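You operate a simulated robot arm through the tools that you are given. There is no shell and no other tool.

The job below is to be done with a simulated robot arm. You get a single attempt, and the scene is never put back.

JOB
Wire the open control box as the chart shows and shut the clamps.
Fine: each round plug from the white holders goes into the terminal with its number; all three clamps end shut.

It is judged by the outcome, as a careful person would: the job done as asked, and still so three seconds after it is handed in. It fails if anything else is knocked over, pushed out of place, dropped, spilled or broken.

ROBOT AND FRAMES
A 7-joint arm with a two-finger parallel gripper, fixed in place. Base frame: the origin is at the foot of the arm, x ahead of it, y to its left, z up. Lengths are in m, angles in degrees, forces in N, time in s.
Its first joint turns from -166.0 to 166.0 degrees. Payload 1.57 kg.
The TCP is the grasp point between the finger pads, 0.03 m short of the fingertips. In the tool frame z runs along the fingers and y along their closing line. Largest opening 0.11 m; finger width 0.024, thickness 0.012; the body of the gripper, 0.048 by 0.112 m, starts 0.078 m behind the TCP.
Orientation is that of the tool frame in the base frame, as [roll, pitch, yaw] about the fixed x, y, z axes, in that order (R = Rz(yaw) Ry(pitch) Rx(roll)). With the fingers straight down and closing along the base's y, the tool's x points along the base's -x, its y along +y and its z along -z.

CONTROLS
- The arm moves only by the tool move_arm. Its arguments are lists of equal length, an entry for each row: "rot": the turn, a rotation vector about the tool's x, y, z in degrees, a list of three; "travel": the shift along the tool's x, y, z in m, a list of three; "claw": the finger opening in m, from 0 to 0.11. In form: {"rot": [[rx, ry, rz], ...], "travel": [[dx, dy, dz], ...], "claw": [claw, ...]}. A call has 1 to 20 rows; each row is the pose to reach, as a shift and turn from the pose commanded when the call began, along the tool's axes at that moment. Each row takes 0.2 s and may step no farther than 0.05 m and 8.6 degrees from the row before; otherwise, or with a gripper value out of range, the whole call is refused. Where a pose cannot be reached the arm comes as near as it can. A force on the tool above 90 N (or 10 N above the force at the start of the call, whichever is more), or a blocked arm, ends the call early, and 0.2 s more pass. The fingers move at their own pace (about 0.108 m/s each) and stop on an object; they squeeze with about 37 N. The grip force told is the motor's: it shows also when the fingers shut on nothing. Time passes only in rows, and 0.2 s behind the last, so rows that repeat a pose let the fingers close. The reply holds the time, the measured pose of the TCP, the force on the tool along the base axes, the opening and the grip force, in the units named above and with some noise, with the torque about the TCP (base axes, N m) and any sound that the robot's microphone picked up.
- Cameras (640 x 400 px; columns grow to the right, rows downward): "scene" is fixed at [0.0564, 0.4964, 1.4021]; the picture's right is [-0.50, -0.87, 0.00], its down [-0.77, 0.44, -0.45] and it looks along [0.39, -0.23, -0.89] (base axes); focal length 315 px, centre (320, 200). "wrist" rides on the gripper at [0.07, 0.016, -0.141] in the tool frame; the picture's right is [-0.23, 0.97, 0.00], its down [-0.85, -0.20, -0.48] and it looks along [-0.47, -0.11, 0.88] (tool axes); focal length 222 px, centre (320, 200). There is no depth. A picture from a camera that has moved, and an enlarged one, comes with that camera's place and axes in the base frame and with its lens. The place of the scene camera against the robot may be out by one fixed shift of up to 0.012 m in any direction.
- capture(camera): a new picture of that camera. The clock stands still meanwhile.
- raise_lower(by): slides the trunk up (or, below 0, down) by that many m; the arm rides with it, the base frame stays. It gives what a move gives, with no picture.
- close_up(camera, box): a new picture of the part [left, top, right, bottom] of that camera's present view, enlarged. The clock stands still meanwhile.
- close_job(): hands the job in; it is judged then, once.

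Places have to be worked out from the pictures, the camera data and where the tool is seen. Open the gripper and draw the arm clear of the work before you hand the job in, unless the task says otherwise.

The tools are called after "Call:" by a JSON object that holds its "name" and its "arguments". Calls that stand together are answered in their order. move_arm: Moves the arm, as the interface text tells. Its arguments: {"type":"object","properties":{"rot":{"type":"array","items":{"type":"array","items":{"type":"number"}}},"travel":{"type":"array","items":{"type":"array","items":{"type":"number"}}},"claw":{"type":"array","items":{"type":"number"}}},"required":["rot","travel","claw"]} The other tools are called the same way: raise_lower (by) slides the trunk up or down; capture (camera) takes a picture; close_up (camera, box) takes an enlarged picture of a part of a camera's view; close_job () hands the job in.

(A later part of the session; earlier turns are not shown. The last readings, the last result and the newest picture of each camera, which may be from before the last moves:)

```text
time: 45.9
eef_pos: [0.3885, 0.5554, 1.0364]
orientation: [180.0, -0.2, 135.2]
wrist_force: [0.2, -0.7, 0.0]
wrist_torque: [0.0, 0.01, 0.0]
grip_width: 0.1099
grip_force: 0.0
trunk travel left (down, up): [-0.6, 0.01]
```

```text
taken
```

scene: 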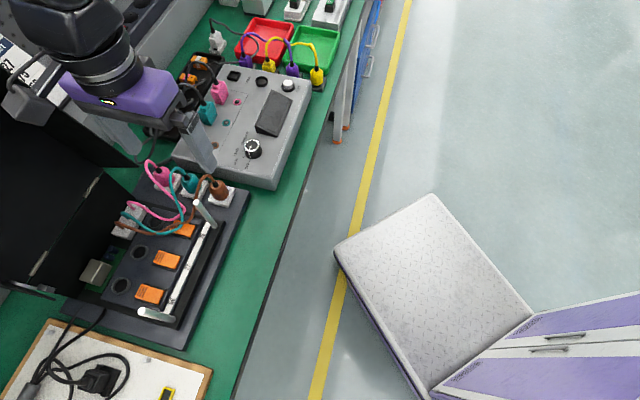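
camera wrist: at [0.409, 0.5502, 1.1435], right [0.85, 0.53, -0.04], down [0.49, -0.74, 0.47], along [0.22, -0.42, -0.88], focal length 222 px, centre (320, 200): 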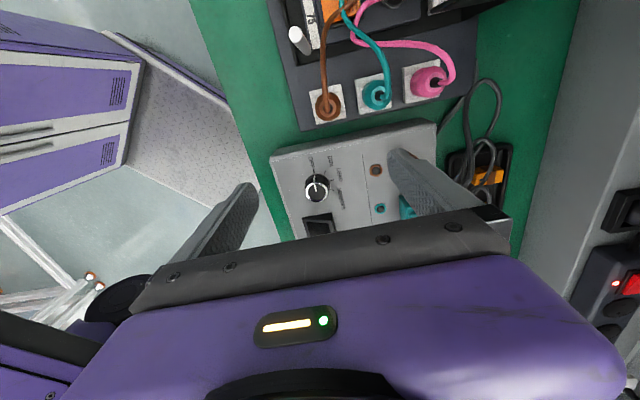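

That worked: the arm now passes left freely. Let me look at the box with the wrist camera.

Call:
{"name": "capture", "arguments": {"camera": "wrist"}}

Call:
{"name": "close_up", "arguments": {"camera": "wrist", "box": [240, 0, 480, 150]}}

```text
taken
camera wrist: at [0.3519, 0.6158, 1.179], right [0.85, 0.53, 0.0], down [0.47, -0.75, 0.47], along [0.25, -0.4, -0.88], focal length 222 px, centre (320, 200)
```

wrist: 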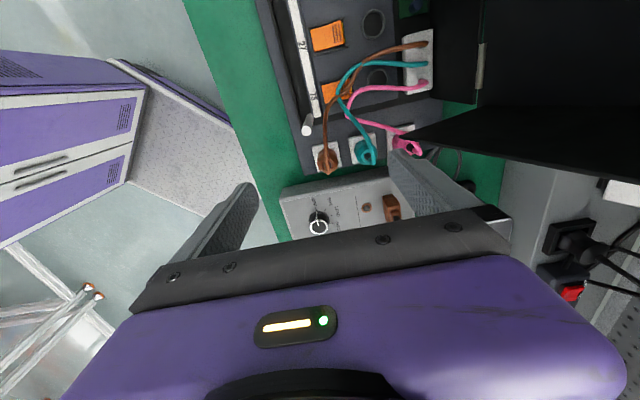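

```text
2.67 times, centred on (360, 75) of wrist
camera zoom: at [0.3519, 0.6158, 1.179], right [0.85, 0.53, 0.0], down [0.47, -0.75, 0.47], along [0.25, -0.4, -0.88], focal length 592 px, centre (213, 533)
```

zoom: 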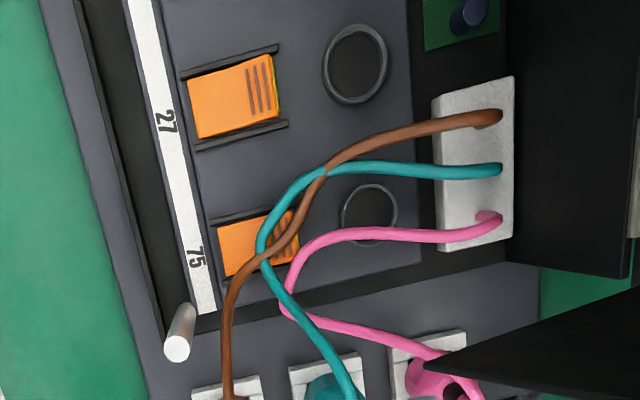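

Good clear view. I'll move further left over the terminal row to see all three terminals and clamps.

Call:
{"name": "move_arm", "arguments": {"rot": [[0, 0, 0], [0, 0, 0], [0, 0, 0], [0, 0, 0], [0, 0, 0.2], [0, 0, 0.2]], "travel": [[0.0137, 0.0055, 0], [0.0273, 0.0109, 0], [0.041, 0.0164, 0], [0.0546, 0.0219, 0], [0.0683, 0.0273, 0], [0.0819, 0.0328, 0]], "claw": [0.11, 0.11, 0.11, 0.11, 0.11, 0.11]}}

Call:
{"name": "capture", "arguments": {"camera": "wrist"}}

Call:
{"name": "close_up", "arguments": {"camera": "wrist", "box": [220, 0, 460, 150]}}

Call:
{"name": "capture", "arguments": {"camera": "scene"}}

```text
time: 47.2
eef_pos: [0.354, 0.6359, 1.0376]
orientation: [-180.0, -0.3, 135.2]
wrist_force: [1.0, -0.3, 0.0]
wrist_torque: [-0.01, 0.03, 0.02]
grip_width: 0.11
grip_force: 0.1
trunk travel left (down, up): [-0.6, 0.01]
```

```text
taken
camera wrist: at [0.3181, 0.6965, 1.1799], right [0.85, 0.53, 0.0], down [0.47, -0.75, 0.47], along [0.25, -0.4, -0.88], focal length 222 px, centre (320, 200)
```

wrist: 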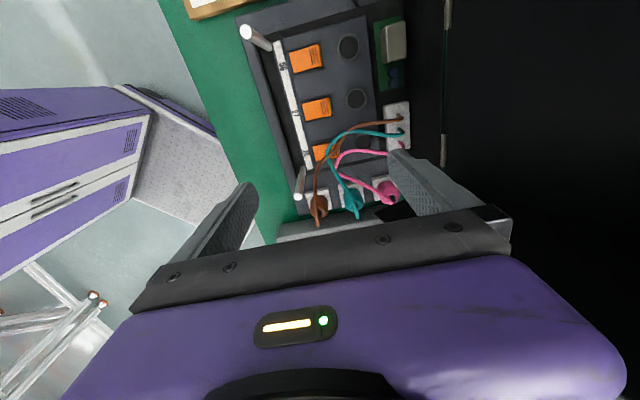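

```text
2.67 times, centred on (340, 75) of wrist
camera zoom: at [0.3181, 0.6965, 1.1799], right [0.85, 0.53, 0.0], down [0.47, -0.75, 0.47], along [0.25, -0.4, -0.88], focal length 592 px, centre (267, 533)
```

zoom: 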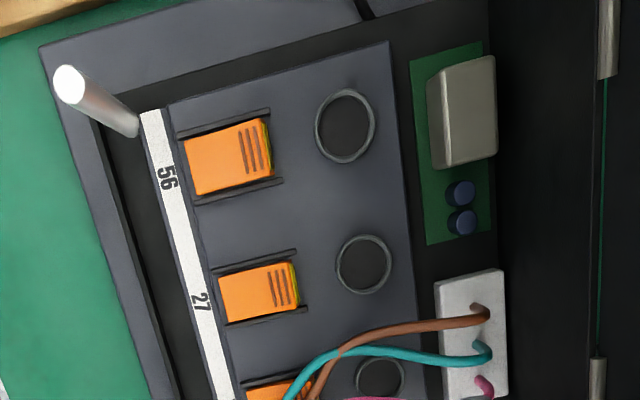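

```text
taken
```

scene: 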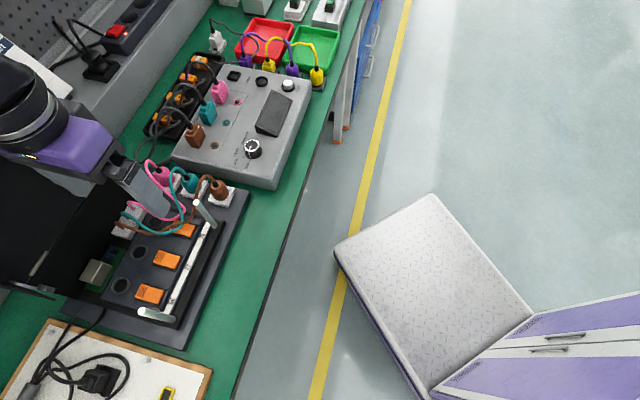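

Terminals work out at 75: (0.422, 0.656), 27: (0.377, 0.701), 56: (0.332, 0.747), tops at z≈0.829, with the row exactly at −45°. The wrist-camera housing would hit the lid's side walls in some orientations, so I need to know which tool yaws are available; I'll rotate in place in steps.

Call:
{"name": "move_arm", "arguments": {"rot": [[0, 0, -7.5], [0, 0, -15], [0, 0, -22.5], [0, 0, -30], [0, 0, -37.5], [0, 0, -45], [0, 0, -52.5], [0, 0, -60], [0, 0, -67.5], [0, 0, -75], [0, 0, -82.5], [0, 0, -90]], "travel": [[0, 0, 0], [0, 0, 0], [0, 0, 0], [0, 0, 0], [0, 0, 0], [0, 0, 0], [0, 0, 0], [0, 0, 0], [0, 0, 0], [0, 0, 0], [0, 0, 0], [0, 0, 0]], "claw": [0.11, 0.11, 0.11, 0.11, 0.11, 0.11, 0.11, 0.11, 0.11, 0.11, 0.11, 0.11]}}

Call:
{"name": "capture", "arguments": {"camera": "wrist"}}

```text
time: 49.9
eef_pos: [0.3535, 0.6366, 1.0382]
orientation: [179.8, 0.0, -134.8]
wrist_force: [0.6, -0.1, -0.6]
wrist_torque: [-0.01, 0.01, 0.01]
grip_width: 0.1103
grip_force: 0.0
trunk travel left (down, up): [-0.6, 0.01]
```

```text
taken
camera wrist: at [0.2946, 0.5982, 1.1794], right [-0.53, 0.85, 0.0], down [0.75, 0.46, 0.48], along [0.4, 0.26, -0.88], focal length 222 px, centre (320, 200)
```

wrist: 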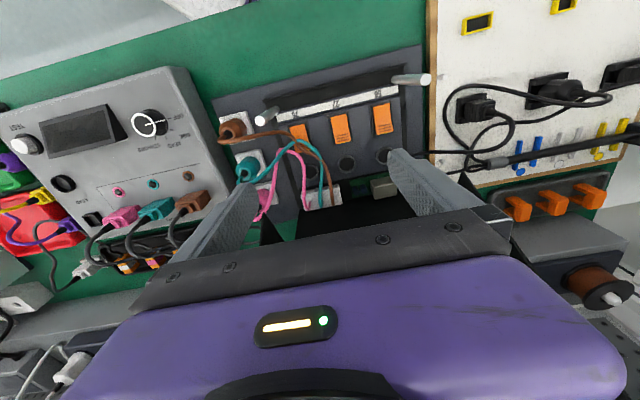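

θ=+45° is fine. Continuing the turn toward +135°.

Call:
{"name": "move_arm", "arguments": {"rot": [[0, 0, -7.5], [0, 0, -15], [0, 0, -22.5], [0, 0, -30], [0, 0, -37.5], [0, 0, -45], [0, 0, -52.5], [0, 0, -60], [0, 0, -67.5], [0, 0, -75], [0, 0, -82.5], [0, 0, -90]], "travel": [[0, 0, 0], [0, 0, 0], [0, 0, 0], [0, 0, 0], [0, 0, 0], [0, 0, 0], [0, 0, 0], [0, 0, 0], [0, 0, 0], [0, 0, 0], [0, 0, 0], [0, 0, 0]], "claw": [0.11, 0.11, 0.11, 0.11, 0.11, 0.11, 0.11, 0.11, 0.11, 0.11, 0.11, 0.11]}}

Call:
{"name": "capture", "arguments": {"camera": "wrist"}}

```text
time: 52.5
eef_pos: [0.3552, 0.6369, 1.0373]
orientation: [179.9, 0.2, -67.4]
wrist_force: [-0.5, 0.2, -0.6]
wrist_torque: [-0.04, -0.01, 0.06]
grip_width: 0.1101
grip_force: 0.0
out of reach, approached as far as the arm can: row 10, 11, 12
trunk travel left (down, up): [-0.6, 0.01]
```

```text
taken
camera wrist: at [0.368, 0.5652, 1.1784], right [-0.99, -0.16, 0.0], down [-0.14, 0.86, 0.48], along [-0.08, 0.47, -0.88], focal length 222 px, centre (320, 200)
```

wrist: 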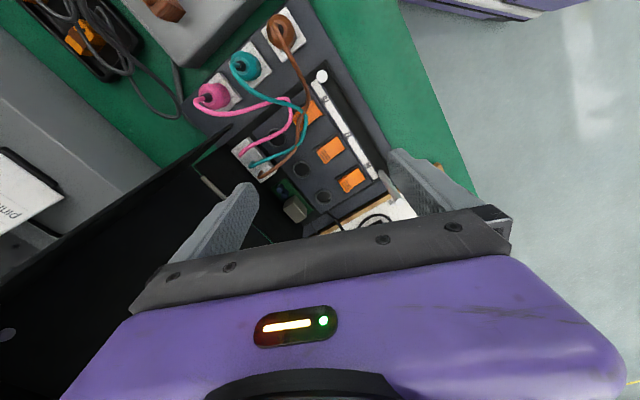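

The wrist stops at about θ=113° here, which bounds my options. I'll zoom to measure the lid's side wall and plug positions from this angle.

Call:
{"name": "close_up", "arguments": {"camera": "wrist", "box": [160, 0, 400, 150]}}

Call:
{"name": "close_up", "arguments": {"camera": "wrist", "box": [180, 60, 420, 220]}}

```text
2.67 times, centred on (280, 75) of wrist
camera zoom: at [0.368, 0.5652, 1.1784], right [-0.99, -0.16, 0.0], down [-0.14, 0.86, 0.48], along [-0.08, 0.47, -0.88], focal length 592 px, centre (427, 533)
```

zoom: 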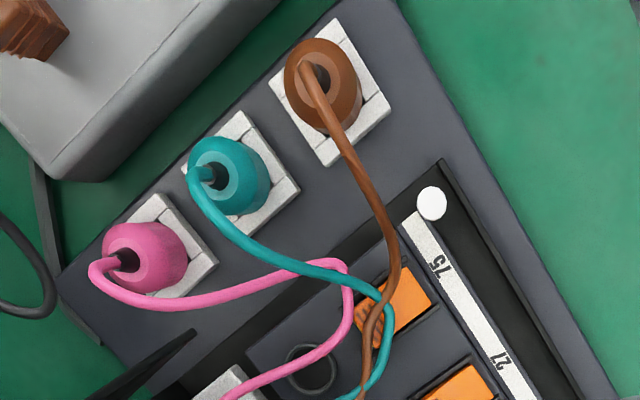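

```text
2.50 times, centred on (300, 140) of wrist
camera zoom: at [0.368, 0.5652, 1.1784], right [-0.99, -0.16, 0.0], down [-0.14, 0.86, 0.48], along [-0.08, 0.47, -0.88], focal length 555 px, centre (370, 350)
```

zoom: 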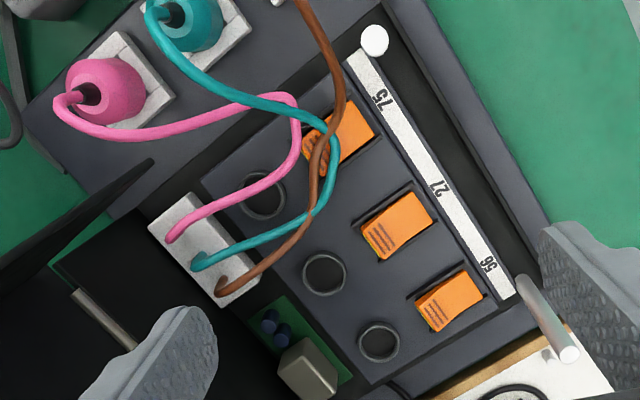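

Measured: brown plug at about (0.4225, 0.524), its top z≈0.864, holder top ≈0.824; post A at (0.367, 0.563); lid tip at (0.442, 0.616, 0.96). I'll first turn the tool back by 20° to get off the wrist limit and see the resulting heading.

Call:
{"name": "move_arm", "arguments": {"rot": [[0, 0, 4], [0, 0, 8], [0, 0, 12], [0, 0, 16], [0, 0, 20]], "travel": [[0, 0, 0], [0, 0, 0], [0, 0, 0], [0, 0, 0], [0, 0, 0]], "claw": [0.11, 0.11, 0.11, 0.11, 0.11]}}

```text
time: 53.6
eef_pos: [0.3537, 0.6367, 1.0387]
orientation: [179.9, 0.1, -87.5]
wrist_force: [0.2, 0.1, -0.8]
wrist_torque: [0.07, 0.0, 0.01]
grip_width: 0.1101
grip_force: 0.0
trunk travel left (down, up): [-0.6, 0.01]
```

Good, the commanded pose follows what was reached. Now move above the brown plug at safe height, θ=100°, with the fingers set to 0.065.

Call:
{"name": "move_arm", "arguments": {"rot": [[0, 0, -1.1], [0, 0, -2.1], [0, 0, -3.2], [0, 0, -4.3], [0, 0, -5.4], [0, 0, -6.4], [0, 0, -7.5]], "travel": [[0.0165, -0.0091, 0.0012], [0.033, -0.0182, 0.0025], [0.0495, -0.0273, 0.0037], [0.0661, -0.0365, 0.005], [0.0826, -0.0456, 0.0062], [0.0991, -0.0547, 0.0075], [0.1156, -0.0638, 0.0087]], "claw": [0.065, 0.065, 0.065, 0.065, 0.065, 0.065, 0.065]}}

Call:
{"name": "capture", "arguments": {"camera": "wrist"}}

Call:
{"name": "close_up", "arguments": {"camera": "wrist", "box": [220, 60, 420, 200]}}

Call:
{"name": "capture", "arguments": {"camera": "scene"}}

```text
time: 55.2
eef_pos: [0.4232, 0.5247, 1.0271]
orientation: [180.0, 0.2, -79.9]
wrist_force: [-0.7, 0.2, 0.4]
wrist_torque: [0.03, 0.02, -0.01]
grip_width: 0.065
grip_force: 0.0
trunk travel left (down, up): [-0.6, 0.01]
```

```text
taken
camera wrist: at [0.4207, 0.4515, 1.1676], right [-1.0, 0.05, 0.0], down [0.05, 0.88, 0.48], along [0.02, 0.48, -0.88], focal length 222 px, centre (320, 200)
```

wrist: 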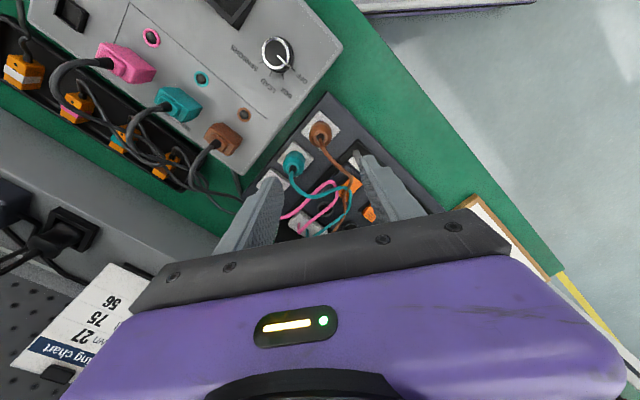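

```text
2.86 times, centred on (320, 130) of wrist
camera zoom: at [0.4207, 0.4515, 1.1676], right [-1.0, 0.05, 0.0], down [0.05, 0.88, 0.48], along [0.02, 0.48, -0.88], focal length 635 px, centre (320, 400)
```

zoom: 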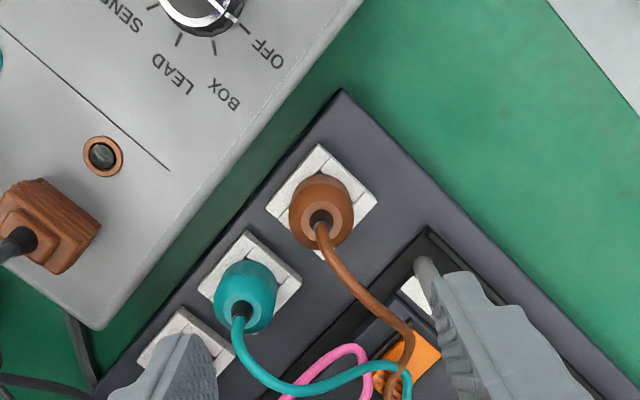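

```text
taken
```

scene: 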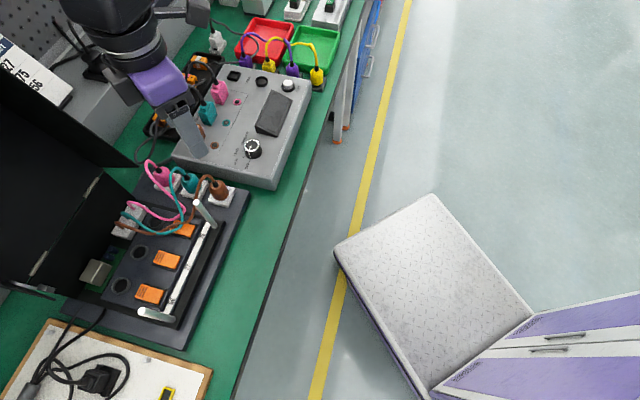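

The brown plug is nearly under the tool axis. I'll zoom in to get its centre exactly, and read the full chart, which is visible now.

Call:
{"name": "close_up", "arguments": {"camera": "wrist", "box": [288, 100, 352, 150]}}

Call:
{"name": "close_up", "arguments": {"camera": "wrist", "box": [20, 260, 160, 390]}}

```text
8.00 times, centred on (320, 125) of wrist
camera zoom: at [0.4207, 0.4515, 1.1676], right [-1.0, 0.05, 0.0], down [0.05, 0.88, 0.48], along [0.02, 0.48, -0.88], focal length 1777 px, centre (320, 800)
```

zoom: 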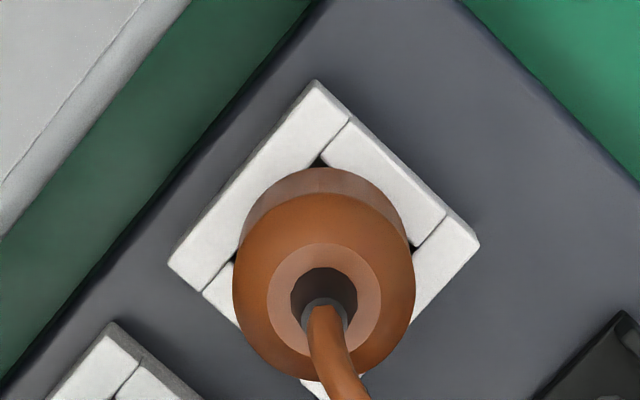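

```text
3.08 times, centred on (90, 325) of wrist
camera zoom: at [0.4207, 0.4515, 1.1676], right [-1.0, 0.05, 0.0], down [0.05, 0.88, 0.48], along [0.02, 0.48, -0.88], focal length 684 px, centre (1028, -185)
```

zoom: 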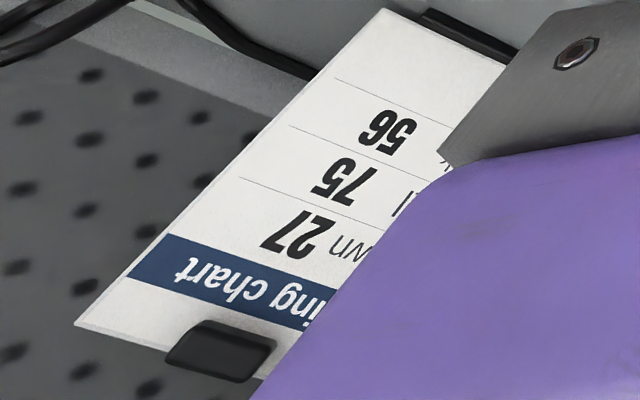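

Chart confirms brown = 27. The plug axis is at about (0.4238, 0.522); I'll correct by ~3 mm and descend to z≈0.90 first, fingers at 0.056, then check.

Call:
{"name": "move_arm", "arguments": {"rot": [[0, 0, 0], [0, 0, 0], [0, 0, 0], [0, 0, 0], [0, 0, 0], [0, 0, 0], [0, 0, 0]], "travel": [[0.0028, 0, 0.018], [0.0028, 0, 0.036], [0.0028, 0, 0.054], [0.0028, 0, 0.072], [0.0028, 0, 0.09], [0.0028, 0, 0.108], [0.0028, 0, 0.122]], "claw": [0.056, 0.056, 0.056, 0.056, 0.056, 0.056, 0.056]}}

Call:
{"name": "capture", "arguments": {"camera": "wrist"}}

Call:
{"name": "close_up", "arguments": {"camera": "wrist", "box": [220, 80, 420, 220]}}

Call:
{"name": "close_up", "arguments": {"camera": "scene", "box": [100, 100, 260, 220]}}

```text
time: 56.9
eef_pos: [0.4225, 0.5218, 0.9058]
orientation: [180.0, 0.2, -79.9]
wrist_force: [0.5, 0.2, -1.0]
wrist_torque: [-0.01, 0.03, -0.01]
grip_width: 0.0557
grip_force: 0.1
trunk travel left (down, up): [-0.6, 0.01]
```

```text
taken
camera wrist: at [0.421, 0.4496, 1.0471], right [-1.0, 0.05, 0.0], down [0.05, 0.87, 0.48], along [0.02, 0.48, -0.88], focal length 222 px, centre (320, 200)
```

wrist: 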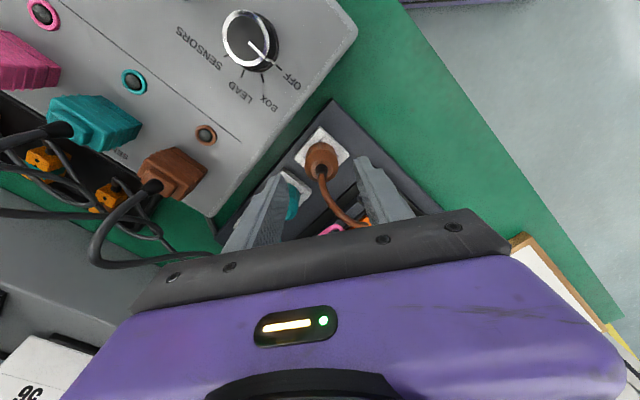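

```text
2.86 times, centred on (320, 150) of wrist
camera zoom: at [0.421, 0.4496, 1.0471], right [-1.0, 0.05, 0.0], down [0.05, 0.87, 0.48], along [0.02, 0.48, -0.88], focal length 635 px, centre (320, 343)
```

zoom: 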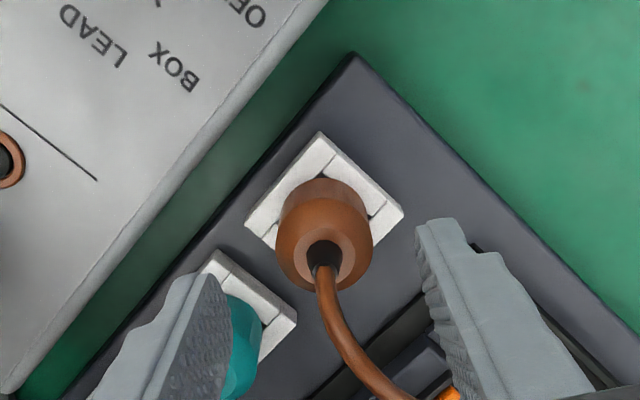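

```text
3.33 times, centred on (180, 160) of scene
camera zoom: at [0.0564, 0.4964, 1.4021], right [-0.5, -0.87, 0.0], down [-0.77, 0.44, -0.45], along [0.39, -0.23, -0.89], focal length 1050 px, centre (787, 333)
```

zoom: 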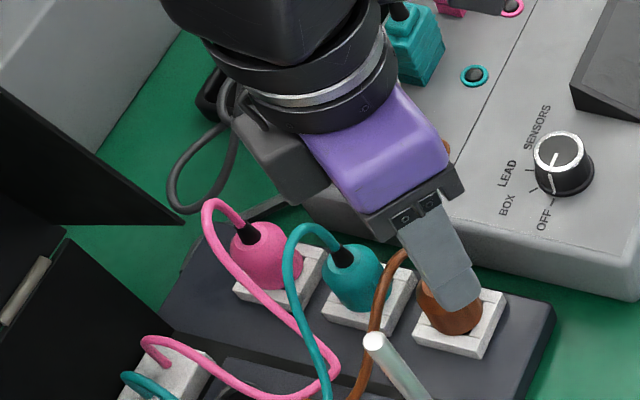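

Alignment looks good and the wire leaves between the fingers. Descending the last ~4.4 cm to z≈0.862.

Call:
{"name": "move_arm", "arguments": {"rot": [[0, 0, 0], [0, 0, 0], [0, 0, 0], [0, 0, 0], [0, 0, 0]], "travel": [[0, 0, 0.012], [0, 0, 0.024], [0, 0, 0.034], [0, 0, 0.04], [0, 0, 0.0438]], "claw": [0.056, 0.056, 0.056, 0.056, 0.056]}}

Call:
{"name": "close_up", "arguments": {"camera": "wrist", "box": [220, 80, 420, 220]}}

Call:
{"name": "close_up", "arguments": {"camera": "scene", "box": [100, 100, 260, 220]}}

```text
time: 58.0
eef_pos: [0.4235, 0.5229, 0.8631]
orientation: [179.9, 0.1, -79.9]
wrist_force: [-0.2, 0.2, 0.0]
wrist_torque: [0.01, -0.03, 0.0]
grip_width: 0.0562
grip_force: 0.1
trunk travel left (down, up): [-0.6, 0.01]
```

```text
2.86 times, centred on (320, 150) of wrist
camera zoom: at [0.4215, 0.4497, 1.0035], right [-1.0, 0.05, 0.0], down [0.05, 0.88, 0.48], along [0.02, 0.48, -0.88], focal length 635 px, centre (320, 343)
```

zoom: 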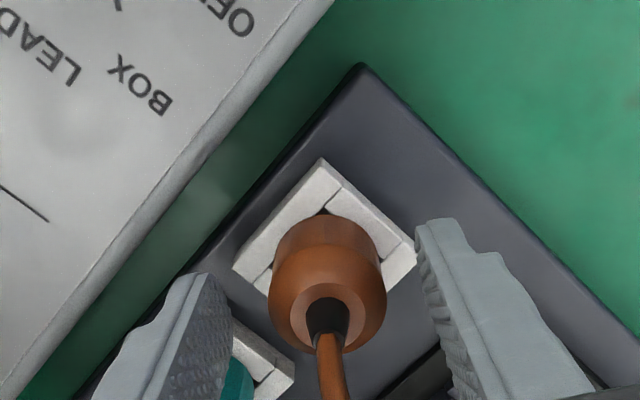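

```text
3.33 times, centred on (180, 160) of scene
camera zoom: at [0.0564, 0.4964, 1.4021], right [-0.5, -0.87, 0.0], down [-0.77, 0.44, -0.45], along [0.39, -0.23, -0.89], focal length 1050 px, centre (787, 333)
```

zoom: 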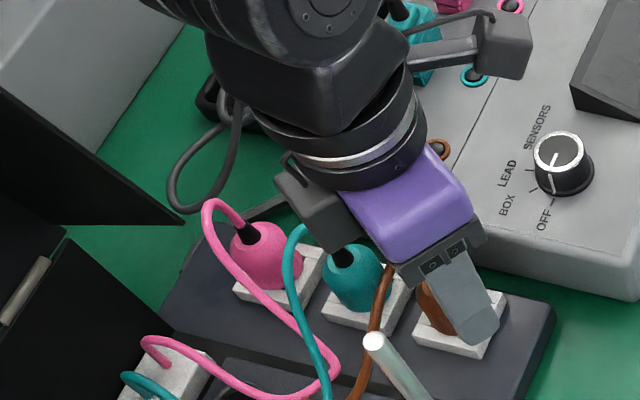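

No contact, and the plug's top sits right at the TCP in the image. Closing the fingers on it.

Call:
{"name": "move_arm", "arguments": {"rot": [[0, 0, 0], [0, 0, 0], [0, 0, 0], [0, 0, 0]], "travel": [[0, 0, 0], [0, 0, 0], [0, 0, 0], [0, 0, 0]], "claw": [0.04, 0.02, 0.01, 0.01]}}

Call:
{"name": "close_up", "arguments": {"camera": "wrist", "box": [220, 80, 420, 220]}}

```text
time: 59.0
eef_pos: [0.4251, 0.5217, 0.8622]
orientation: [179.9, 0.2, -79.9]
wrist_force: [-0.1, -0.1, 0.8]
wrist_torque: [0.0, -0.02, 0.02]
grip_width: 0.0302
grip_force: 37.3
trunk travel left (down, up): [-0.6, 0.01]
```

```text
2.86 times, centred on (320, 150) of wrist
camera zoom: at [0.4215, 0.4496, 1.0036], right [-1.0, 0.05, 0.0], down [0.05, 0.88, 0.48], along [0.02, 0.48, -0.88], focal length 635 px, centre (320, 343)
```

zoom: 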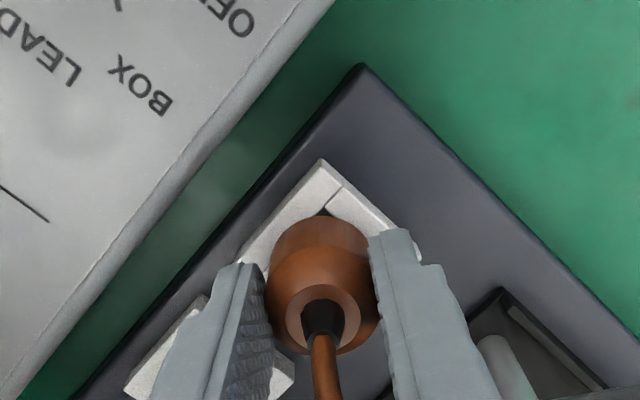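

The plug is gripped (0.030 m, 37 N). Lifting straight up 10 cm.

Call:
{"name": "move_arm", "arguments": {"rot": [[0, 0, 0], [0, 0, 0], [0, 0, 0], [0, 0, 0], [0, 0, 0], [0, 0, 0], [0, 0, 0], [0, 0, 0]], "travel": [[0, 0, -0.006], [0, 0, -0.015], [0, 0, -0.028], [0, 0, -0.042], [0, 0, -0.056], [0, 0, -0.07], [0, 0, -0.085], [0, 0, -0.1]], "claw": [0.01, 0.01, 0.01, 0.01, 0.01, 0.01, 0.01, 0.01]}}

Call:
{"name": "capture", "arguments": {"camera": "wrist"}}

Call:
{"name": "close_up", "arguments": {"camera": "scene", "box": [100, 100, 260, 220]}}

Call:
{"name": "close_up", "arguments": {"camera": "wrist", "box": [220, 80, 420, 220]}}

```text
time: 60.9
eef_pos: [0.4238, 0.5219, 0.9625]
orientation: [179.9, 0.2, -80.0]
wrist_force: [-0.2, 0.9, -0.1]
wrist_torque: [0.02, 0.02, 0.02]
grip_width: 0.03
grip_force: 37.5
trunk travel left (down, up): [-0.6, 0.01]
```

```text
taken
camera wrist: at [0.4208, 0.4488, 1.1036], right [-1.0, 0.05, 0.0], down [0.05, 0.88, 0.48], along [0.02, 0.48, -0.88], focal length 222 px, centre (320, 200)
```

wrist: 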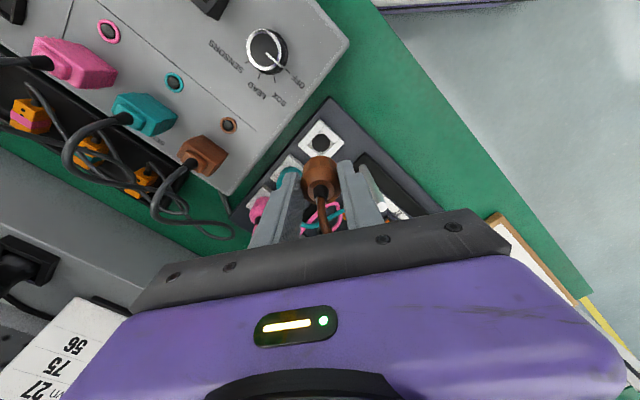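

```text
3.33 times, centred on (180, 160) of scene
camera zoom: at [0.0564, 0.4964, 1.4021], right [-0.5, -0.87, 0.0], down [-0.77, 0.44, -0.45], along [0.39, -0.23, -0.89], focal length 1050 px, centre (787, 333)
```

zoom: 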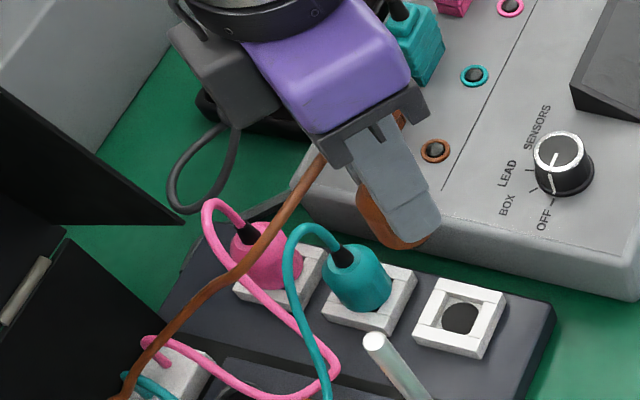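

```text
2.86 times, centred on (320, 150) of wrist
camera zoom: at [0.4208, 0.4488, 1.1036], right [-1.0, 0.05, 0.0], down [0.05, 0.88, 0.48], along [0.02, 0.48, -0.88], focal length 635 px, centre (320, 343)
```

zoom: 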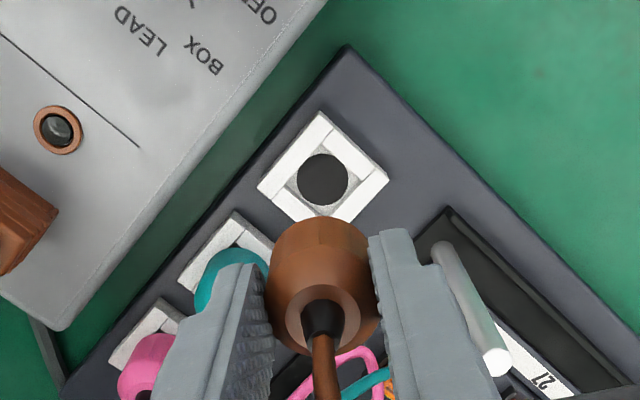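

The brown plug is out of its holder, with its wire following. Next I carry it to above terminal 27 at (0.377, 0.701), staying at z≈0.987.

Call:
{"name": "move_arm", "arguments": {"rot": [[0, 0, 0], [0, 0, 0], [0, 0, 0], [0, 0, 0], [0, 0, 0], [0, 0, 0], [0, 0, 0], [0, 0, 0], [0, 0, 0], [0, 0, 0], [0, 0, 0], [0, 0, 0]], "travel": [[0, 0, -0.012], [0, 0, -0.025], [-0.0185, 0.0015, -0.025], [-0.037, 0.003, -0.025], [-0.0555, 0.0045, -0.025], [-0.074, 0.006, -0.025], [-0.0925, 0.0075, -0.025], [-0.1109, 0.009, -0.025], [-0.1294, 0.0105, -0.025], [-0.1479, 0.012, -0.025], [-0.1664, 0.0135, -0.025], [-0.1849, 0.015, -0.025]], "claw": [0.01, 0.01, 0.01, 0.01, 0.01, 0.01, 0.01, 0.01, 0.01, 0.01, 0.01, 0.01]}}

Call:
{"name": "capture", "arguments": {"camera": "wrist"}}

Call:
{"name": "close_up", "arguments": {"camera": "wrist", "box": [220, 60, 420, 220]}}

Call:
{"name": "capture", "arguments": {"camera": "scene"}}

```text
time: 63.5
eef_pos: [0.3812, 0.6675, 0.9815]
orientation: [180.0, 0.3, -79.9]
wrist_force: [-0.3, -0.7, -0.6]
wrist_torque: [0.02, -0.01, 0.03]
grip_width: 0.0301
grip_force: 37.3
out of reach, approached as far as the arm can: row 11, 12
trunk travel left (down, up): [-0.6, 0.01]
```

```text
taken
camera wrist: at [0.3783, 0.5938, 1.1229], right [-1.0, 0.05, 0.0], down [0.05, 0.87, 0.48], along [0.02, 0.48, -0.88], focal length 222 px, centre (320, 200)
```

wrist: 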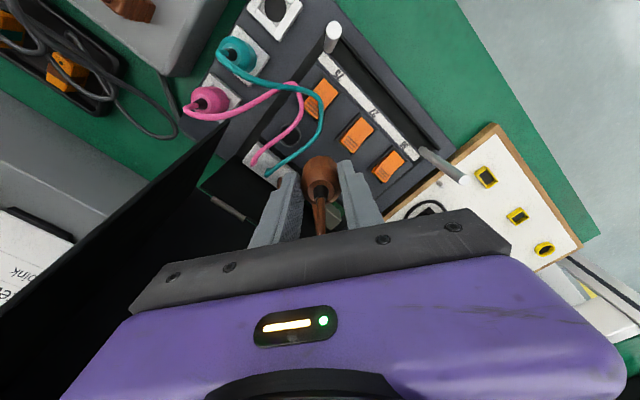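

```text
2.50 times, centred on (320, 140) of wrist
camera zoom: at [0.3783, 0.5938, 1.1229], right [-1.0, 0.05, 0.0], down [0.05, 0.87, 0.48], along [0.02, 0.48, -0.88], focal length 555 px, centre (320, 350)
```

zoom: 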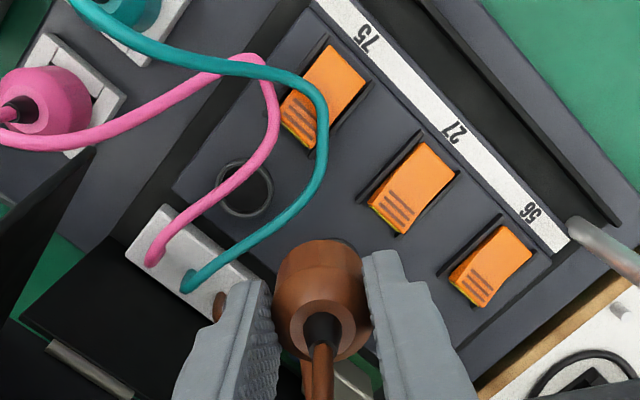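

```text
taken
```

scene: 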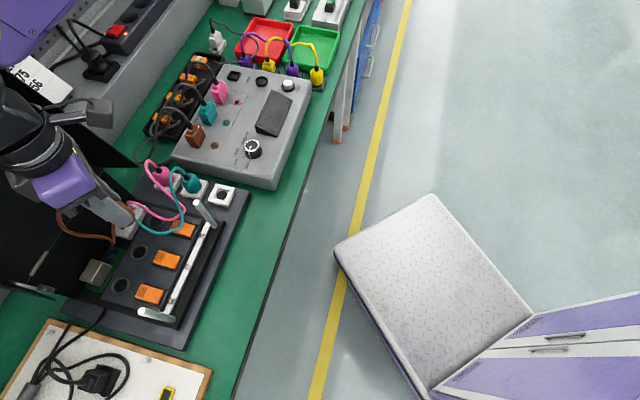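

The last rows were out of reach (stopped at (0.381, 0.668)). I'll check whether it's the wrist heading: turn to θ≈85° while completing the remaining 3.4 cm.

Call:
{"name": "move_arm", "arguments": {"rot": [[0, 0, 3], [0, 0, 6], [0, 0, 9], [0, 0, 12], [0, 0, 15], [0, 0, 15], [0, 0, 15], [0, 0, 15]], "travel": [[0, 0, 0], [0, 0, 0], [0, 0, 0], [0, 0, 0], [-0.0085, -0.0004, 0], [-0.017, -0.0008, 0], [-0.0256, -0.0013, 0], [-0.0341, -0.0017, 0]], "claw": [0.01, 0.01, 0.01, 0.01, 0.01, 0.01, 0.01, 0.01]}}

```text
time: 65.2
eef_pos: [0.3747, 0.6936, 0.9844]
orientation: [179.8, 0.3, -95.0]
wrist_force: [-0.5, 1.0, -0.8]
wrist_torque: [0.04, 0.0, 0.03]
grip_width: 0.0302
grip_force: 36.8
out of reach, approached as far as the arm can: row 8
trunk travel left (down, up): [-0.6, 0.01]
```

Reach improves with smaller θ, so it's a posture limit. Lowering the trunk while keeping the hand height should help; I'll do it in 5 cm increments: hand up 5 cm, trunk down 5 cm.

Call:
{"name": "move_arm", "arguments": {"rot": [[0, 0, 0], [0, 0, 0], [0, 0, 0]], "travel": [[0, 0, -0.017], [0, 0, -0.034], [0, 0, -0.05]], "claw": [0.01, 0.01, 0.01]}}

Call:
{"name": "raise_lower", "arguments": {"by": -0.05}}

Call:
{"name": "move_arm", "arguments": {"rot": [[0, 0, 0], [0, 0, 0], [0, 0, 0]], "travel": [[0, 0, -0.017], [0, 0, -0.034], [0, 0, -0.05]], "claw": [0.01, 0.01, 0.01]}}

Call:
{"name": "raise_lower", "arguments": {"by": -0.05}}

Call:
{"name": "capture", "arguments": {"camera": "scene"}}

```text
time: 66.0
eef_pos: [0.3756, 0.6928, 1.0335]
orientation: [179.8, 0.2, -95.0]
wrist_force: [0.7, -0.4, -0.7]
wrist_torque: [-0.02, 0.02, -0.03]
grip_width: 0.0304
grip_force: 37.2
trunk travel left (down, up): [-0.6, 0.01]
```

```text
time: 67.0
eef_pos: [0.3752, 0.6928, 0.9842]
orientation: [179.8, 0.2, -95.0]
wrist_force: [-0.8, 0.7, -0.4]
wrist_torque: [-0.04, 0.01, 0.01]
grip_width: 0.0301
grip_force: 36.6
trunk travel left (down, up): [-0.55, 0.06]
```

```text
time: 67.8
eef_pos: [0.374, 0.6912, 1.0336]
orientation: [179.9, 0.1, -94.9]
wrist_force: [0.5, -0.3, -0.3]
wrist_torque: [-0.01, 0.0, -0.01]
grip_width: 0.0301
grip_force: 36.9
trunk travel left (down, up): [-0.55, 0.06]
```

```text
time: 68.7
eef_pos: [0.3743, 0.6927, 0.9835]
orientation: [179.7, 0.2, -94.8]
wrist_force: [0.1, -0.4, -0.9]
wrist_torque: [-0.03, -0.02, -0.01]
grip_width: 0.0301
grip_force: 36.8
trunk travel left (down, up): [-0.5, 0.11]
```

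```text
taken
```

scene: 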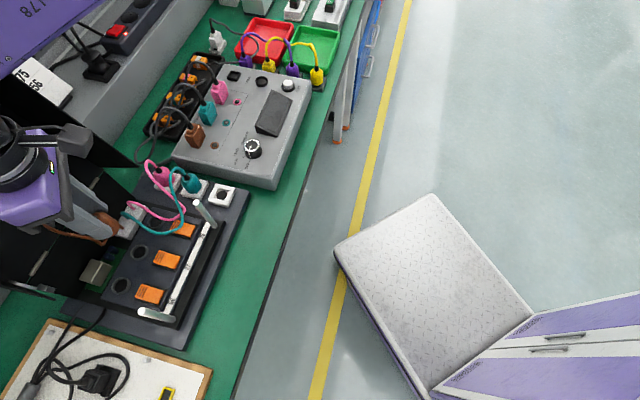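

Trunk now at +0.10 with the hand still at z≈0.98, no contact. Let me check the view of the terminal below the plug.

Call:
{"name": "close_up", "arguments": {"camera": "wrist", "box": [220, 60, 420, 220]}}

```text
2.50 times, centred on (320, 140) of wrist
camera zoom: at [0.3532, 0.6233, 1.1245], right [-0.95, 0.31, 0.0], down [0.27, 0.83, 0.48], along [0.15, 0.46, -0.88], focal length 555 px, centre (320, 350)
```

zoom: 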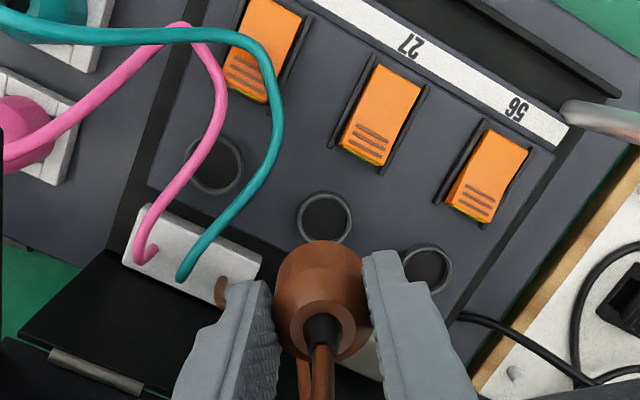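

Terminal 27 is visible just ahead of the plug; in the tool frame it is about −0.010 m in x and 0 in y. I'll zoom in on the held plug to check how well its axis sits at the TCP.

Call:
{"name": "close_up", "arguments": {"camera": "wrist", "box": [288, 140, 352, 210]}}

```text
5.71 times, centred on (320, 175) of wrist
camera zoom: at [0.3532, 0.6233, 1.1245], right [-0.95, 0.31, 0.0], down [0.27, 0.83, 0.48], along [0.15, 0.46, -0.88], focal length 1269 px, centre (320, 343)
```

zoom: 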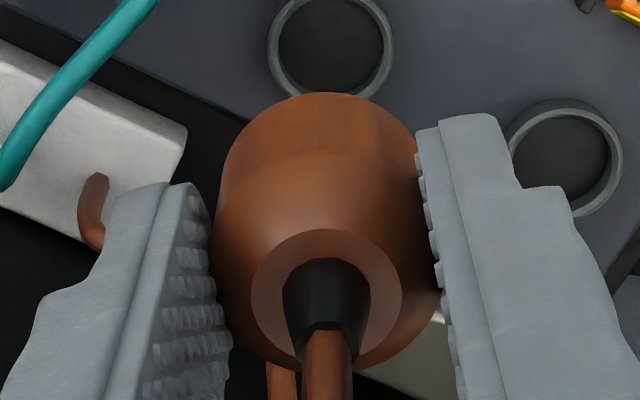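

The plug's axis is within 1 mm of the TCP. I'll shift over terminal 27 and come down to z≈0.905, just above insertion, for another check.

Call:
{"name": "move_arm", "arguments": {"rot": [[0, 0, 0], [0, 0, 0], [0, 0, 0], [0, 0, 0], [0, 0, 0], [0, 0, 0], [0, 0, 0]], "travel": [[-0.005, -0.0005, 0], [-0.0099, -0.0009, 0], [-0.0099, -0.0009, 0.018], [-0.0099, -0.0009, 0.036], [-0.0099, -0.0009, 0.054], [-0.0099, -0.0009, 0.068], [-0.0099, -0.0009, 0.0785]], "claw": [0.01, 0.01, 0.01, 0.01, 0.01, 0.01, 0.01]}}

Call:
{"name": "close_up", "arguments": {"camera": "wrist", "box": [220, 80, 420, 220]}}

Call:
{"name": "close_up", "arguments": {"camera": "scene", "box": [60, 160, 220, 300]}}

```text
time: 70.3
eef_pos: [0.3766, 0.7003, 0.9033]
orientation: [179.9, 0.4, -95.0]
wrist_force: [-0.8, 0.1, 0.1]
wrist_torque: [0.0, 0.04, -0.02]
grip_width: 0.03
grip_force: 36.7
trunk travel left (down, up): [-0.5, 0.11]
```

```text
2.86 times, centred on (320, 150) of wrist
camera zoom: at [0.3554, 0.6305, 1.0449], right [-0.95, 0.31, 0.0], down [0.27, 0.83, 0.48], along [0.15, 0.46, -0.88], focal length 635 px, centre (320, 343)
```

zoom: 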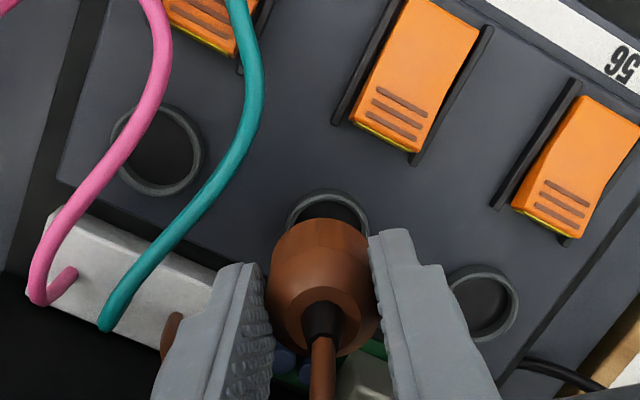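

```text
2.86 times, centred on (140, 230) of scene
camera zoom: at [0.0564, 0.4964, 1.4021], right [-0.5, -0.87, 0.0], down [-0.77, 0.44, -0.45], along [0.39, -0.23, -0.89], focal length 900 px, centre (834, 114)
```

zoom: 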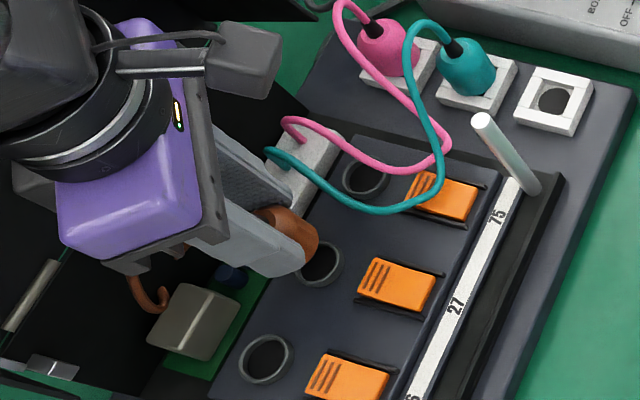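

The terminal is offset about −2 mm in tool x and +1.6 mm in tool y from the plug axis. I'll correct that and lower gently to z≈0.882, watching the force.

Call:
{"name": "move_arm", "arguments": {"rot": [[0, 0, 0], [0, 0, 0], [0, 0, 0], [0, 0, 0]], "travel": [[-0.002, 0.0016, 0], [-0.002, 0.0016, 0.008], [-0.002, 0.0016, 0.016], [-0.002, 0.0016, 0.021]], "claw": [0.01, 0.01, 0.01, 0.01]}}

Call:
{"name": "close_up", "arguments": {"camera": "wrist", "box": [270, 100, 370, 200]}}

Call:
{"name": "close_up", "arguments": {"camera": "scene", "box": [90, 200, 170, 260]}}

```text
time: 71.3
eef_pos: [0.3776, 0.6939, 0.8977]
orientation: [179.8, 0.3, -94.8]
wrist_force: [0.6, 0.2, -0.2]
wrist_torque: [0.05, 0.01, 0.02]
grip_width: 0.0299
grip_force: 37.0
out of reach, approached as far as the arm can: row 1, 2, 3, 4
trunk travel left (down, up): [-0.5, 0.11]
```

```text
4.00 times, centred on (320, 150) of wrist
camera zoom: at [0.3566, 0.6249, 1.0393], right [-0.95, 0.31, 0.0], down [0.27, 0.83, 0.48], along [0.15, 0.46, -0.88], focal length 888 px, centre (320, 400)
```

zoom: 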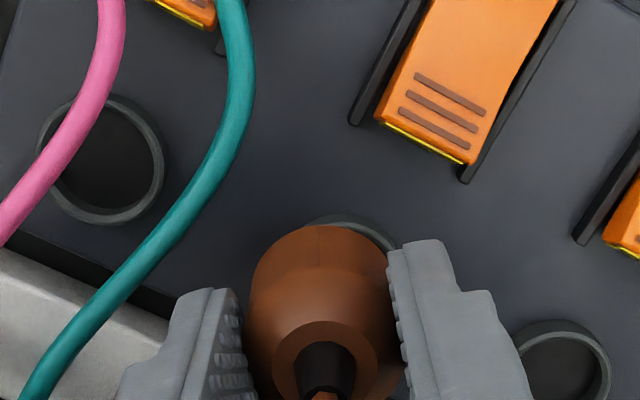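

```text
6.67 times, centred on (130, 230) of scene
camera zoom: at [0.0564, 0.4964, 1.4021], right [-0.5, -0.87, 0.0], down [-0.77, 0.44, -0.45], along [0.39, -0.23, -0.89], focal length 2100 px, centre (1587, 0)
```

zoom: 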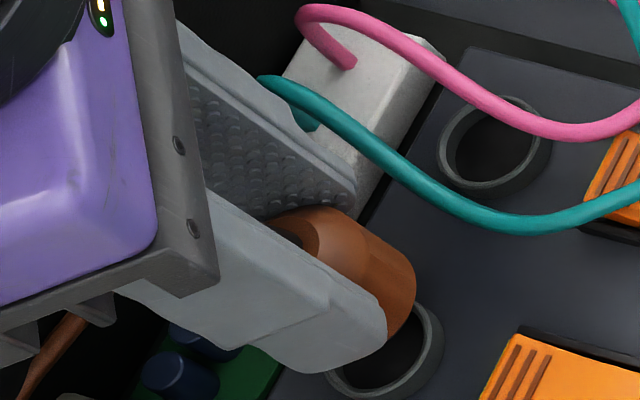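

At this lower height the pose fell out of reach again (it backed off slightly). I'll lift the hand and lower the trunk another 10 cm to keep the arm in its comfortable range.

Call:
{"name": "move_arm", "arguments": {"rot": [[0, 0, 0], [0, 0, 0], [0, 0, 0], [0, 0, 0]], "travel": [[0, 0, -0.018], [0, 0, -0.036], [0, 0, -0.054], [0, 0, -0.07]], "claw": [0.01, 0.01, 0.01, 0.01]}}

Call:
{"name": "raise_lower", "arguments": {"by": -0.05}}

Call:
{"name": "move_arm", "arguments": {"rot": [[0, 0, 0], [0, 0, 0], [0, 0, 0]], "travel": [[0, 0, -0.017], [0, 0, -0.034], [0, 0, -0.05]], "claw": [0.01, 0.01, 0.01]}}

Call:
{"name": "raise_lower", "arguments": {"by": -0.05}}

```text
time: 72.3
eef_pos: [0.3787, 0.6943, 0.9686]
orientation: [180.0, 0.2, -95.1]
wrist_force: [-0.6, -0.5, -0.7]
wrist_torque: [0.01, -0.01, 0.0]
grip_width: 0.0303
grip_force: 36.9
trunk travel left (down, up): [-0.5, 0.11]
```

```text
time: 73.2
eef_pos: [0.3773, 0.6939, 0.9175]
orientation: [179.9, 0.1, -94.9]
wrist_force: [-0.5, 0.1, -1.0]
wrist_torque: [-0.01, 0.0, 0.02]
grip_width: 0.0299
grip_force: 37.0
trunk travel left (down, up): [-0.45, 0.16]
```

```text
time: 74.2
eef_pos: [0.3658, 0.6829, 0.9419]
orientation: [179.3, -2.1, -94.5]
wrist_force: [-0.1, -0.1, -0.3]
wrist_torque: [-0.02, -0.01, -0.01]
grip_width: 0.0301
grip_force: 37.0
trunk travel left (down, up): [-0.45, 0.16]
stopped in row 3: the arm was blocked; the commanded pose is now the measured one
```

```text
time: 75.1
eef_pos: [0.3666, 0.6837, 0.8928]
orientation: [179.3, -2.0, -94.5]
wrist_force: [-0.1, -0.1, 0.0]
wrist_torque: [0.0, 0.0, 0.03]
grip_width: 0.0299
grip_force: 36.9
trunk travel left (down, up): [-0.4, 0.21]
```

Raising the hand relative to the torso is limited at about 0.89 (arm touches the box from beneath), so I should keep the hand at relative height ≈0.86 and do the vertical moves with the trunk itself. First trunk up 6 cm, then re-level and position over terminal 27.

Call:
{"name": "raise_lower", "arguments": {"by": 0.06}}

Call:
{"name": "move_arm", "arguments": {"rot": [[0.2, -0.5, 0], [0.4, -1.0, 0], [0.5, -1.5, 0], [0.7, -2.0, 0], [0.7, -2.0, 0]], "travel": [[-0.0039, -0.0018, 0.0064], [-0.0078, -0.0036, 0.0129], [-0.0117, -0.0054, 0.0193], [-0.0156, -0.0072, 0.0258], [-0.0195, -0.009, 0.0322]], "claw": [0.01, 0.01, 0.01, 0.01, 0.01]}}

Call:
{"name": "close_up", "arguments": {"camera": "wrist", "box": [220, 80, 420, 220]}}

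```text
time: 76.1
eef_pos: [0.3669, 0.6834, 0.9535]
orientation: [179.3, -2.0, -94.6]
wrist_force: [-0.6, 0.2, -0.6]
wrist_torque: [0.0, -0.04, -0.01]
grip_width: 0.0302
grip_force: 36.6
trunk travel left (down, up): [-0.46, 0.15]
```

```text
time: 77.3
eef_pos: [0.3782, 0.702, 0.9208]
orientation: [-180.0, 0.2, -94.6]
wrist_force: [0.9, 1.2, -0.3]
wrist_torque: [-0.03, 0.0, 0.02]
grip_width: 0.0298
grip_force: 36.7
trunk travel left (down, up): [-0.46, 0.15]
```

```text
2.86 times, centred on (320, 150) of wrist
camera zoom: at [0.3567, 0.6321, 1.0621], right [-0.95, 0.3, 0.0], down [0.27, 0.84, 0.48], along [0.15, 0.46, -0.88], focal length 635 px, centre (320, 343)
```

zoom: 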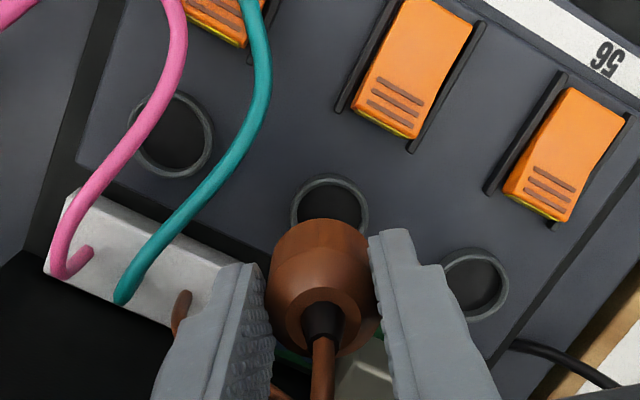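

Reachable here. The terminal centre is about 3.2 mm to the image right of the plug axis (tool +y). I'll shift by that and re-check in a tighter zoom.

Call:
{"name": "move_arm", "arguments": {"rot": [[0, 0, 0], [0, 0, 0]], "travel": [[0, 0.0015, 0], [0, 0.003, 0]], "claw": [0.01, 0.01]}}

Call:
{"name": "close_up", "arguments": {"camera": "wrist", "box": [280, 130, 360, 210]}}

```text
time: 77.9
eef_pos: [0.374, 0.7029, 0.9208]
orientation: [-179.9, 0.2, -94.4]
wrist_force: [-0.3, -0.2, -0.7]
wrist_torque: [-0.06, 0.01, -0.01]
grip_width: 0.0301
grip_force: 37.0
trunk travel left (down, up): [-0.46, 0.15]
```

```text
5.00 times, centred on (320, 170) of wrist
camera zoom: at [0.3531, 0.633, 1.0627], right [-0.95, 0.3, 0.0], down [0.26, 0.84, 0.48], along [0.15, 0.46, -0.88], focal length 1111 px, centre (320, 350)
```

zoom: 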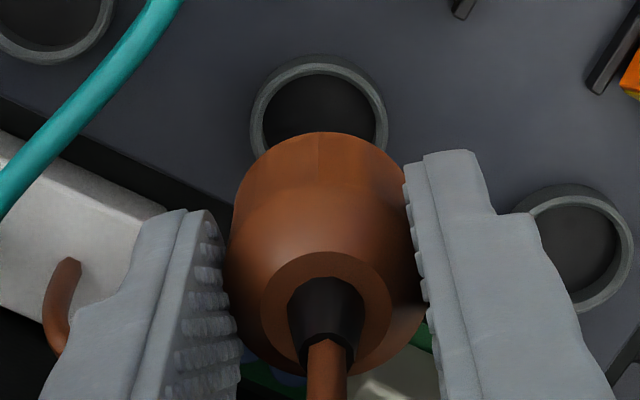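

Nearly there: remaining offset about −1.7 mm in tool x and −1.3 mm in tool y. I'll apply it and lower the trunk 3.5 cm to just above the ring.

Call:
{"name": "move_arm", "arguments": {"rot": [[0, 0, 0], [0, 0, 0]], "travel": [[-0.0009, -0.0007, 0], [-0.0017, -0.0013, 0]], "claw": [0.01, 0.01]}}

Call:
{"name": "raise_lower", "arguments": {"by": -0.033}}

Call:
{"name": "close_up", "arguments": {"camera": "wrist", "box": [280, 130, 360, 210]}}

Call:
{"name": "close_up", "arguments": {"camera": "scene", "box": [90, 200, 170, 260]}}

```text
time: 78.5
eef_pos: [0.3761, 0.7045, 0.9212]
orientation: [180.0, 0.1, -94.5]
wrist_force: [0.1, -0.3, -1.3]
wrist_torque: [0.01, -0.02, 0.01]
grip_width: 0.0301
grip_force: 37.4
trunk travel left (down, up): [-0.46, 0.15]
```

```text
time: 79.3
eef_pos: [0.3753, 0.7037, 0.8881]
orientation: [180.0, 0.0, -94.5]
wrist_force: [0.4, -0.4, 0.6]
wrist_torque: [0.0, 0.01, 0.02]
grip_width: 0.0301
grip_force: 37.3
trunk travel left (down, up): [-0.427, 0.183]
```

```text
5.00 times, centred on (320, 170) of wrist
camera zoom: at [0.3546, 0.6343, 1.0297], right [-0.95, 0.3, 0.0], down [0.27, 0.84, 0.48], along [0.15, 0.46, -0.88], focal length 1111 px, centre (320, 350)
```

zoom: 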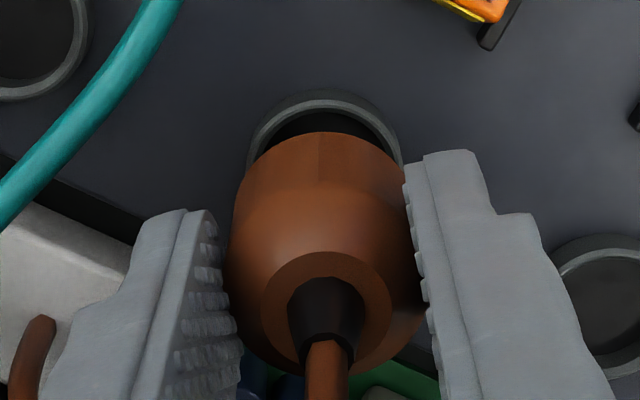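

```text
6.67 times, centred on (130, 230) of scene
camera zoom: at [0.0564, 0.4964, 1.4021], right [-0.5, -0.87, 0.0], down [-0.77, 0.44, -0.45], along [0.39, -0.23, -0.89], focal length 2100 px, centre (1587, 0)
```

zoom: 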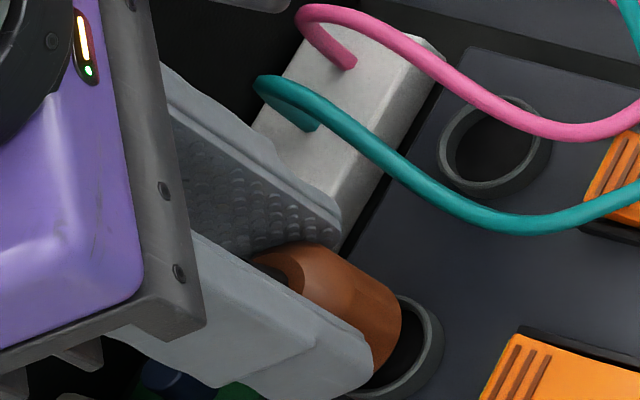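

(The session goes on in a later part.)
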